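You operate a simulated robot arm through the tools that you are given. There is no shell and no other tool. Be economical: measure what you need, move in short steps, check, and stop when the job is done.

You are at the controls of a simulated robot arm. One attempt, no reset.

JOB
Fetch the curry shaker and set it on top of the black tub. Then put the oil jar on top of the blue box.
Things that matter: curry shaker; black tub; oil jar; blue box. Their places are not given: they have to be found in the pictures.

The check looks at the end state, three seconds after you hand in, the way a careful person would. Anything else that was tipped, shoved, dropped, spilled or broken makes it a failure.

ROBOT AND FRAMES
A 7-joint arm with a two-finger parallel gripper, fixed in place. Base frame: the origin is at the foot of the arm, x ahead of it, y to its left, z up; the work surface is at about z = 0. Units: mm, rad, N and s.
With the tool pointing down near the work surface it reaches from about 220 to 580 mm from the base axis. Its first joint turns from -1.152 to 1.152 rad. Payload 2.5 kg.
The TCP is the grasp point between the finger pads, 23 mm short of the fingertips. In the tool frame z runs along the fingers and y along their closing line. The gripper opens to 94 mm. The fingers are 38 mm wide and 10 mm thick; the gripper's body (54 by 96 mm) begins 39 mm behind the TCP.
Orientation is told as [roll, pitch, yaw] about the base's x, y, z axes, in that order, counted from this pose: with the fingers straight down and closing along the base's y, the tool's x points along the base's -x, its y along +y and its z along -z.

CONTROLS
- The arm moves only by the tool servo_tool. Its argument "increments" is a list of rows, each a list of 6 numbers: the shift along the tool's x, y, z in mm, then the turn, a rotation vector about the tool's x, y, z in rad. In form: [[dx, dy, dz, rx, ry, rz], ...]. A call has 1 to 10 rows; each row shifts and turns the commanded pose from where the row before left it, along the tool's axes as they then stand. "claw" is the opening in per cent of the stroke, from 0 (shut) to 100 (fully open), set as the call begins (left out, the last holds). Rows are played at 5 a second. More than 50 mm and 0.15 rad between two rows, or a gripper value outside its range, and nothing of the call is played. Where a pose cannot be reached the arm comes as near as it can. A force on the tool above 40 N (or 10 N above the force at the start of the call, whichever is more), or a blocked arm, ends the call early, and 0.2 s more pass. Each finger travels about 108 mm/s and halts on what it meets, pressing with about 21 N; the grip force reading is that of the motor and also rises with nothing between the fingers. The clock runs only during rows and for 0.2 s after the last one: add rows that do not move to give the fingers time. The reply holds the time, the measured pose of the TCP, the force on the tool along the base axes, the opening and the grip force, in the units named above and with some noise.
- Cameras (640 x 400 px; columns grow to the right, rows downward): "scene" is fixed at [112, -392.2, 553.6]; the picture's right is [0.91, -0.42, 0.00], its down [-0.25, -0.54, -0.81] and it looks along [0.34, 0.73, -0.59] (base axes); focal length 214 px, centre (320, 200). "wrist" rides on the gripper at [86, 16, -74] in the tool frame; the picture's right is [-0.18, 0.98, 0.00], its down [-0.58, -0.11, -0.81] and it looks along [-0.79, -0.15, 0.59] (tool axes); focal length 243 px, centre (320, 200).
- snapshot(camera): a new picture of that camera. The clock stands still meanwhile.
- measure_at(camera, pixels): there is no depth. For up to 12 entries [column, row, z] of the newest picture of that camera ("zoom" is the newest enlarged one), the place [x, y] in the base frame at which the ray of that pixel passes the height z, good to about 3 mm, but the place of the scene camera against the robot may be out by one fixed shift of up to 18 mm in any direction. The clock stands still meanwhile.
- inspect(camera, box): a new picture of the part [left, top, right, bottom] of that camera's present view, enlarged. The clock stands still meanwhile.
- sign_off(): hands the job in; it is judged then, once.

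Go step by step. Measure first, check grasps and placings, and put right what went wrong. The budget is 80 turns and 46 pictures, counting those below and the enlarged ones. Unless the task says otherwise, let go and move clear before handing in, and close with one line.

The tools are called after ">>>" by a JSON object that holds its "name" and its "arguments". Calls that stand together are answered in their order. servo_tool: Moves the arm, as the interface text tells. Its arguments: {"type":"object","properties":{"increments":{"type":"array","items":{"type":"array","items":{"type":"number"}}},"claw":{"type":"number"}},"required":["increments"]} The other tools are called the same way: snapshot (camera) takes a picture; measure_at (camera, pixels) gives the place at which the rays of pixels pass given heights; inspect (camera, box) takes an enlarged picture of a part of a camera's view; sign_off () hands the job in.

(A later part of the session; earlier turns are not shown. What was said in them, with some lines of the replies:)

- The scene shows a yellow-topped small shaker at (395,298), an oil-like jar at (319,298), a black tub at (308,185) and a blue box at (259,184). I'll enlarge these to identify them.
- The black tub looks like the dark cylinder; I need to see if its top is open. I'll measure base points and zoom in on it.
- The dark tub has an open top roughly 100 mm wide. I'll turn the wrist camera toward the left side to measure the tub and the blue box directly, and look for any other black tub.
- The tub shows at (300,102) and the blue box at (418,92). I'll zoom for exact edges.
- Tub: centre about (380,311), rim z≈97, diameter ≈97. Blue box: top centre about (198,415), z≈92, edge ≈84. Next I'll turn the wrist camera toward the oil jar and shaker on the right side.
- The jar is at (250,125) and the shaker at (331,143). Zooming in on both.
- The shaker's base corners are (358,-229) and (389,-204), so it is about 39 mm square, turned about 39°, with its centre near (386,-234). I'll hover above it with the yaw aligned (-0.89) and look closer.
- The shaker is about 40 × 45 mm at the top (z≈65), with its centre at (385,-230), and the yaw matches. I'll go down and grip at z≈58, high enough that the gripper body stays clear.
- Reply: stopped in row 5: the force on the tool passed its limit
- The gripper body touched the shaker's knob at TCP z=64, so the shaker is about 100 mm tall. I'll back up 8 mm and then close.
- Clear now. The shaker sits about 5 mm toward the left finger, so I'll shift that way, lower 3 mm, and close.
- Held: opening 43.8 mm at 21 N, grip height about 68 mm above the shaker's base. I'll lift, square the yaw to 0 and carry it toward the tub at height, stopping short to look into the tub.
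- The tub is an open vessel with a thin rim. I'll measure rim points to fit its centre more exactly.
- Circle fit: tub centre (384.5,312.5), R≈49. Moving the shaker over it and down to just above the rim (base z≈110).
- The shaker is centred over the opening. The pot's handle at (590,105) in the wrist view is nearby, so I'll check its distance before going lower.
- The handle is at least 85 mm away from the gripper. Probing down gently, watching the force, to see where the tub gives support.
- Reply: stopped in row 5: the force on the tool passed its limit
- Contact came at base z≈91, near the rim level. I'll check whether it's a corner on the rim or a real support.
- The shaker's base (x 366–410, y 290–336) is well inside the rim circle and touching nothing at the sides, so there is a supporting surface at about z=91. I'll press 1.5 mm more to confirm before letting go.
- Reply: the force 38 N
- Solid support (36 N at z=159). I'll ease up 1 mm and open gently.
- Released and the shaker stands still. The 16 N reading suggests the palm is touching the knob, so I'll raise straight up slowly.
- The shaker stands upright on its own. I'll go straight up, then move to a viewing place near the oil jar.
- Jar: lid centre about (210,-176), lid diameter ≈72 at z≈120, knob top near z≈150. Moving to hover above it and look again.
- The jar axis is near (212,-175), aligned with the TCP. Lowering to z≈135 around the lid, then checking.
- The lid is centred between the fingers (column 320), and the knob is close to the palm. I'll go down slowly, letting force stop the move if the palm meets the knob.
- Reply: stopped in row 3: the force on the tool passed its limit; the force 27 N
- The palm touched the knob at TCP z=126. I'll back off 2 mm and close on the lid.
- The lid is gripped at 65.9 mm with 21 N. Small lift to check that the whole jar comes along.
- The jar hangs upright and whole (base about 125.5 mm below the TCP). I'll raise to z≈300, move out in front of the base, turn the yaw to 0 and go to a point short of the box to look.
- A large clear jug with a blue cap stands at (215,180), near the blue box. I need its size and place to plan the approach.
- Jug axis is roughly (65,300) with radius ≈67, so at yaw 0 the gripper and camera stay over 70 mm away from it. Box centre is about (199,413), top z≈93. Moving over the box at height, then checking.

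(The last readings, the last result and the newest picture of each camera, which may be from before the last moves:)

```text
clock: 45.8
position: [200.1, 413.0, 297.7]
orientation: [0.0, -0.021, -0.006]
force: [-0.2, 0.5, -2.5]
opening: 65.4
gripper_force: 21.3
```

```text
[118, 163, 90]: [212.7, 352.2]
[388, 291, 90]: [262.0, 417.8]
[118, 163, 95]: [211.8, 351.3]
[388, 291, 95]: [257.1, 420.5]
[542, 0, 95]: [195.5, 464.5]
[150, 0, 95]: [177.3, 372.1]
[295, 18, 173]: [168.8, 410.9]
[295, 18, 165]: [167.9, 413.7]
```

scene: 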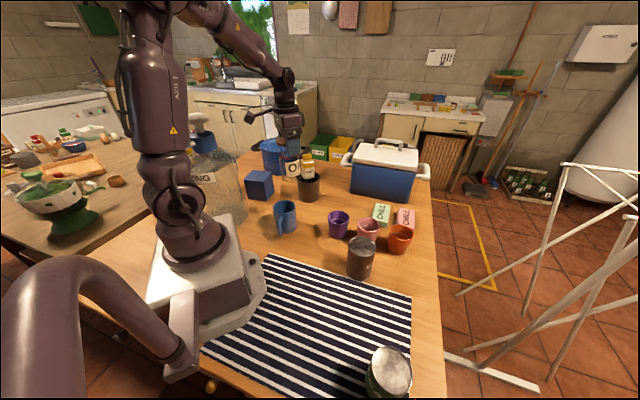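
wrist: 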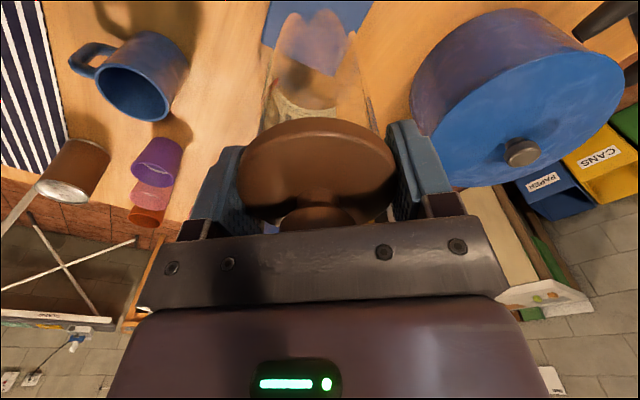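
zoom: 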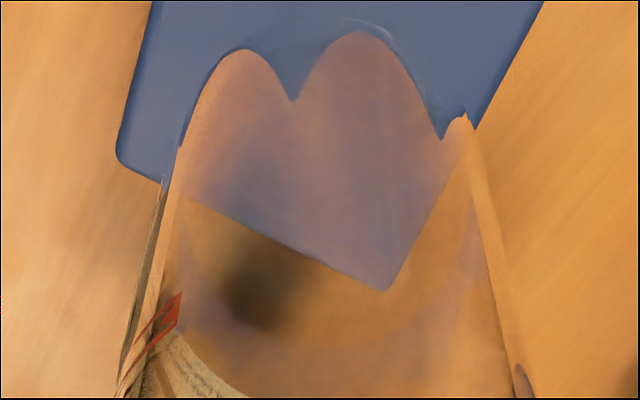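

Box centre checks out at (200,412), the TCP is at (200,413) and the jar's base is centred there too. Descending.

>>> {"name": "servo_tool", "arguments": {"increments": [[0, 0, 25, 0, 0, 0], [0, 0, 25, 0, 0, 0], [0, 0, 18, 0, 0, 0], [0, 0, 0, 0, 0, 0]]}}

>>> {"name": "servo_tool", "arguments": {"increments": [[0, 0, 3, 0, 0, 0], [0, 0, 3, 0, 0, 0], [0, 0, 3, 0, 0, 0], [0, 0, 3, 0, 0, 0], [0, 0, 3, 0, 0, 0], [0, 0, 3, 0, 0, 0], [0, 0, 0, 0, 0, 0]]}}

>>> {"name": "inspect", "arguments": {"camera": "scene", "box": [220, 110, 320, 205]}}

```text
clock: 46.8
position: [201.1, 412.5, 229.2]
orientation: [0.001, -0.021, -0.004]
force: [-0.2, 0.2, -3.0]
opening: 65.8
gripper_force: 21.5
```

```text
clock: 47.9
position: [203.8, 413.5, 222.1]
orientation: [0.008, -0.024, -0.004]
force: [-0.7, -2.0, 4.5]
opening: 65.8
gripper_force: 20.9
stopped in row 5: the force on the tool passed its limit (the readings are from after the stop); the commanded pose is now the measured one
```

```text
4.21 times, centred on (270, 158) of scene
```

zoom: 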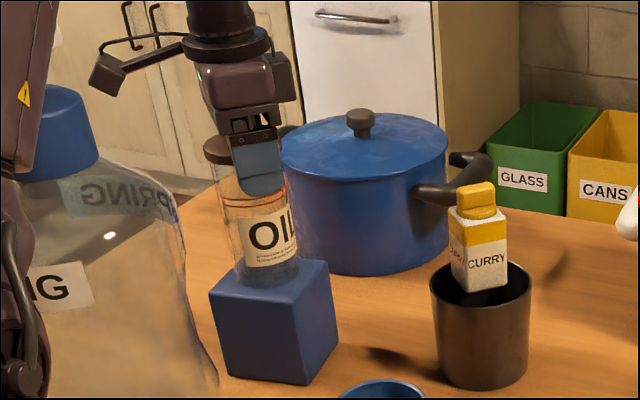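

The jar has met the box top at TCP z≈222 and stands on it. Easing up slightly and opening.

>>> {"name": "servo_tool", "arguments": {"increments": [[0, 0, -0.5, 0, 0, 0], [0, 0, 0, 0, 0, 0]]}}

>>> {"name": "servo_tool", "arguments": {"increments": [[0, 0, 0, 0, 0, 0], [0, 0, 0, 0, 0, 0]], "claw": 85}}

>>> {"name": "servo_tool", "arguments": {"increments": [[0, 0, -5, 0, 0, 0], [0, 0, -10, 0, 0, 0], [0, 0, 0, 0, 0, 0]], "claw": 100}}

>>> {"name": "inspect", "arguments": {"camera": "scene", "box": [220, 110, 320, 205]}}

```text
clock: 48.5
position: [202.9, 414.4, 222.4]
orientation: [0.006, -0.023, -0.005]
force: [0.0, 0.4, -1.6]
opening: 66.0
gripper_force: 20.8
```

```text
clock: 49.1
position: [203.2, 414.3, 222.0]
orientation: [0.007, -0.025, -0.004]
force: [0.0, -0.6, 3.6]
opening: 80.1
gripper_force: 0.0
```

```text
clock: 49.9
position: [202.8, 412.8, 236.9]
orientation: [0.008, -0.024, -0.005]
force: [-0.1, 1.0, -0.4]
opening: 94.2
gripper_force: 0.0
```

```text
4.21 times, centred on (270, 158) of scene
```

zoom: 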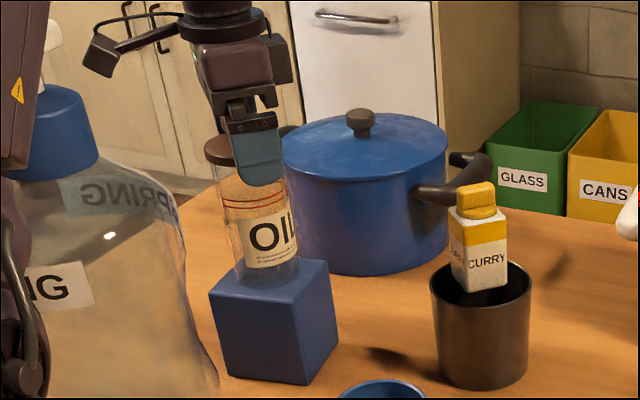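

The jar stands on the box and the shaker is steady. Going straight up clear of the jar, then back toward the middle, and one last look.

>>> {"name": "servo_tool", "arguments": {"increments": [[0, 0, -30, 0, 0, 0], [0, 0, -30, 0, 0, 0], [0, 0, -30, 0, 0, 0], [0, 0, -30, 0, 0, 0], [-30, -35, 0, 0, 0, 0], [-30, -35, 0, 0, 0, 0], [-30, -35, 0, 0, 0, 0], [-10, -40, 0, 0, 0, 0], [0, -40, 0, 0, 0, 0], [0, 0, 0, 0, 0, 0]]}}

>>> {"name": "snapshot", "arguments": {"camera": "scene"}}

>>> {"name": "inspect", "arguments": {"camera": "scene", "box": [220, 110, 340, 210]}}

```text
clock: 52.1
position: [298.6, 226.6, 359.4]
orientation: [0.008, -0.024, -0.004]
force: [-0.2, -0.7, 0.2]
opening: 93.9
gripper_force: 0.0
```

```text
5 pictures are left
```

scene: 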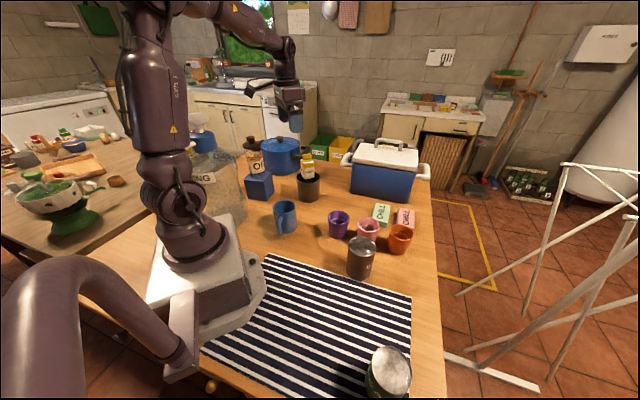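

```text
4.00 times, centred on (280, 160) of scene
```

zoom: 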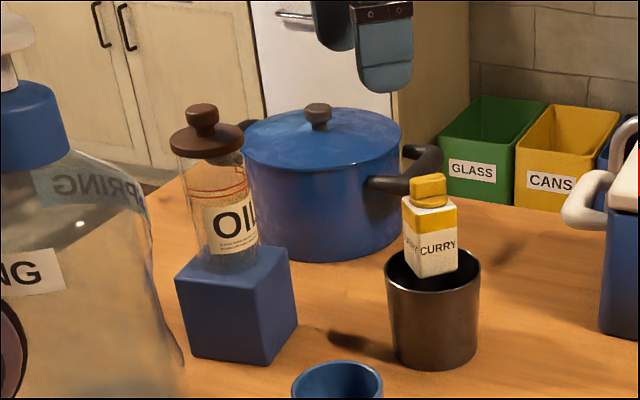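

The last pictures show the oil jar upright on the blue box, the shaker upright on the black tub, everything else where it was, and the arm clear. Handing in.

>>> {"name": "sign_off", "arguments": {}}

```text
The job is handed in.
```

The curry shaker is upright on the black tub, resting on a surface about 6 mm below its open rim. The oil jar is upright on the blue box, the gripper is clear, and nothing else looked disturbed in the last pictures.
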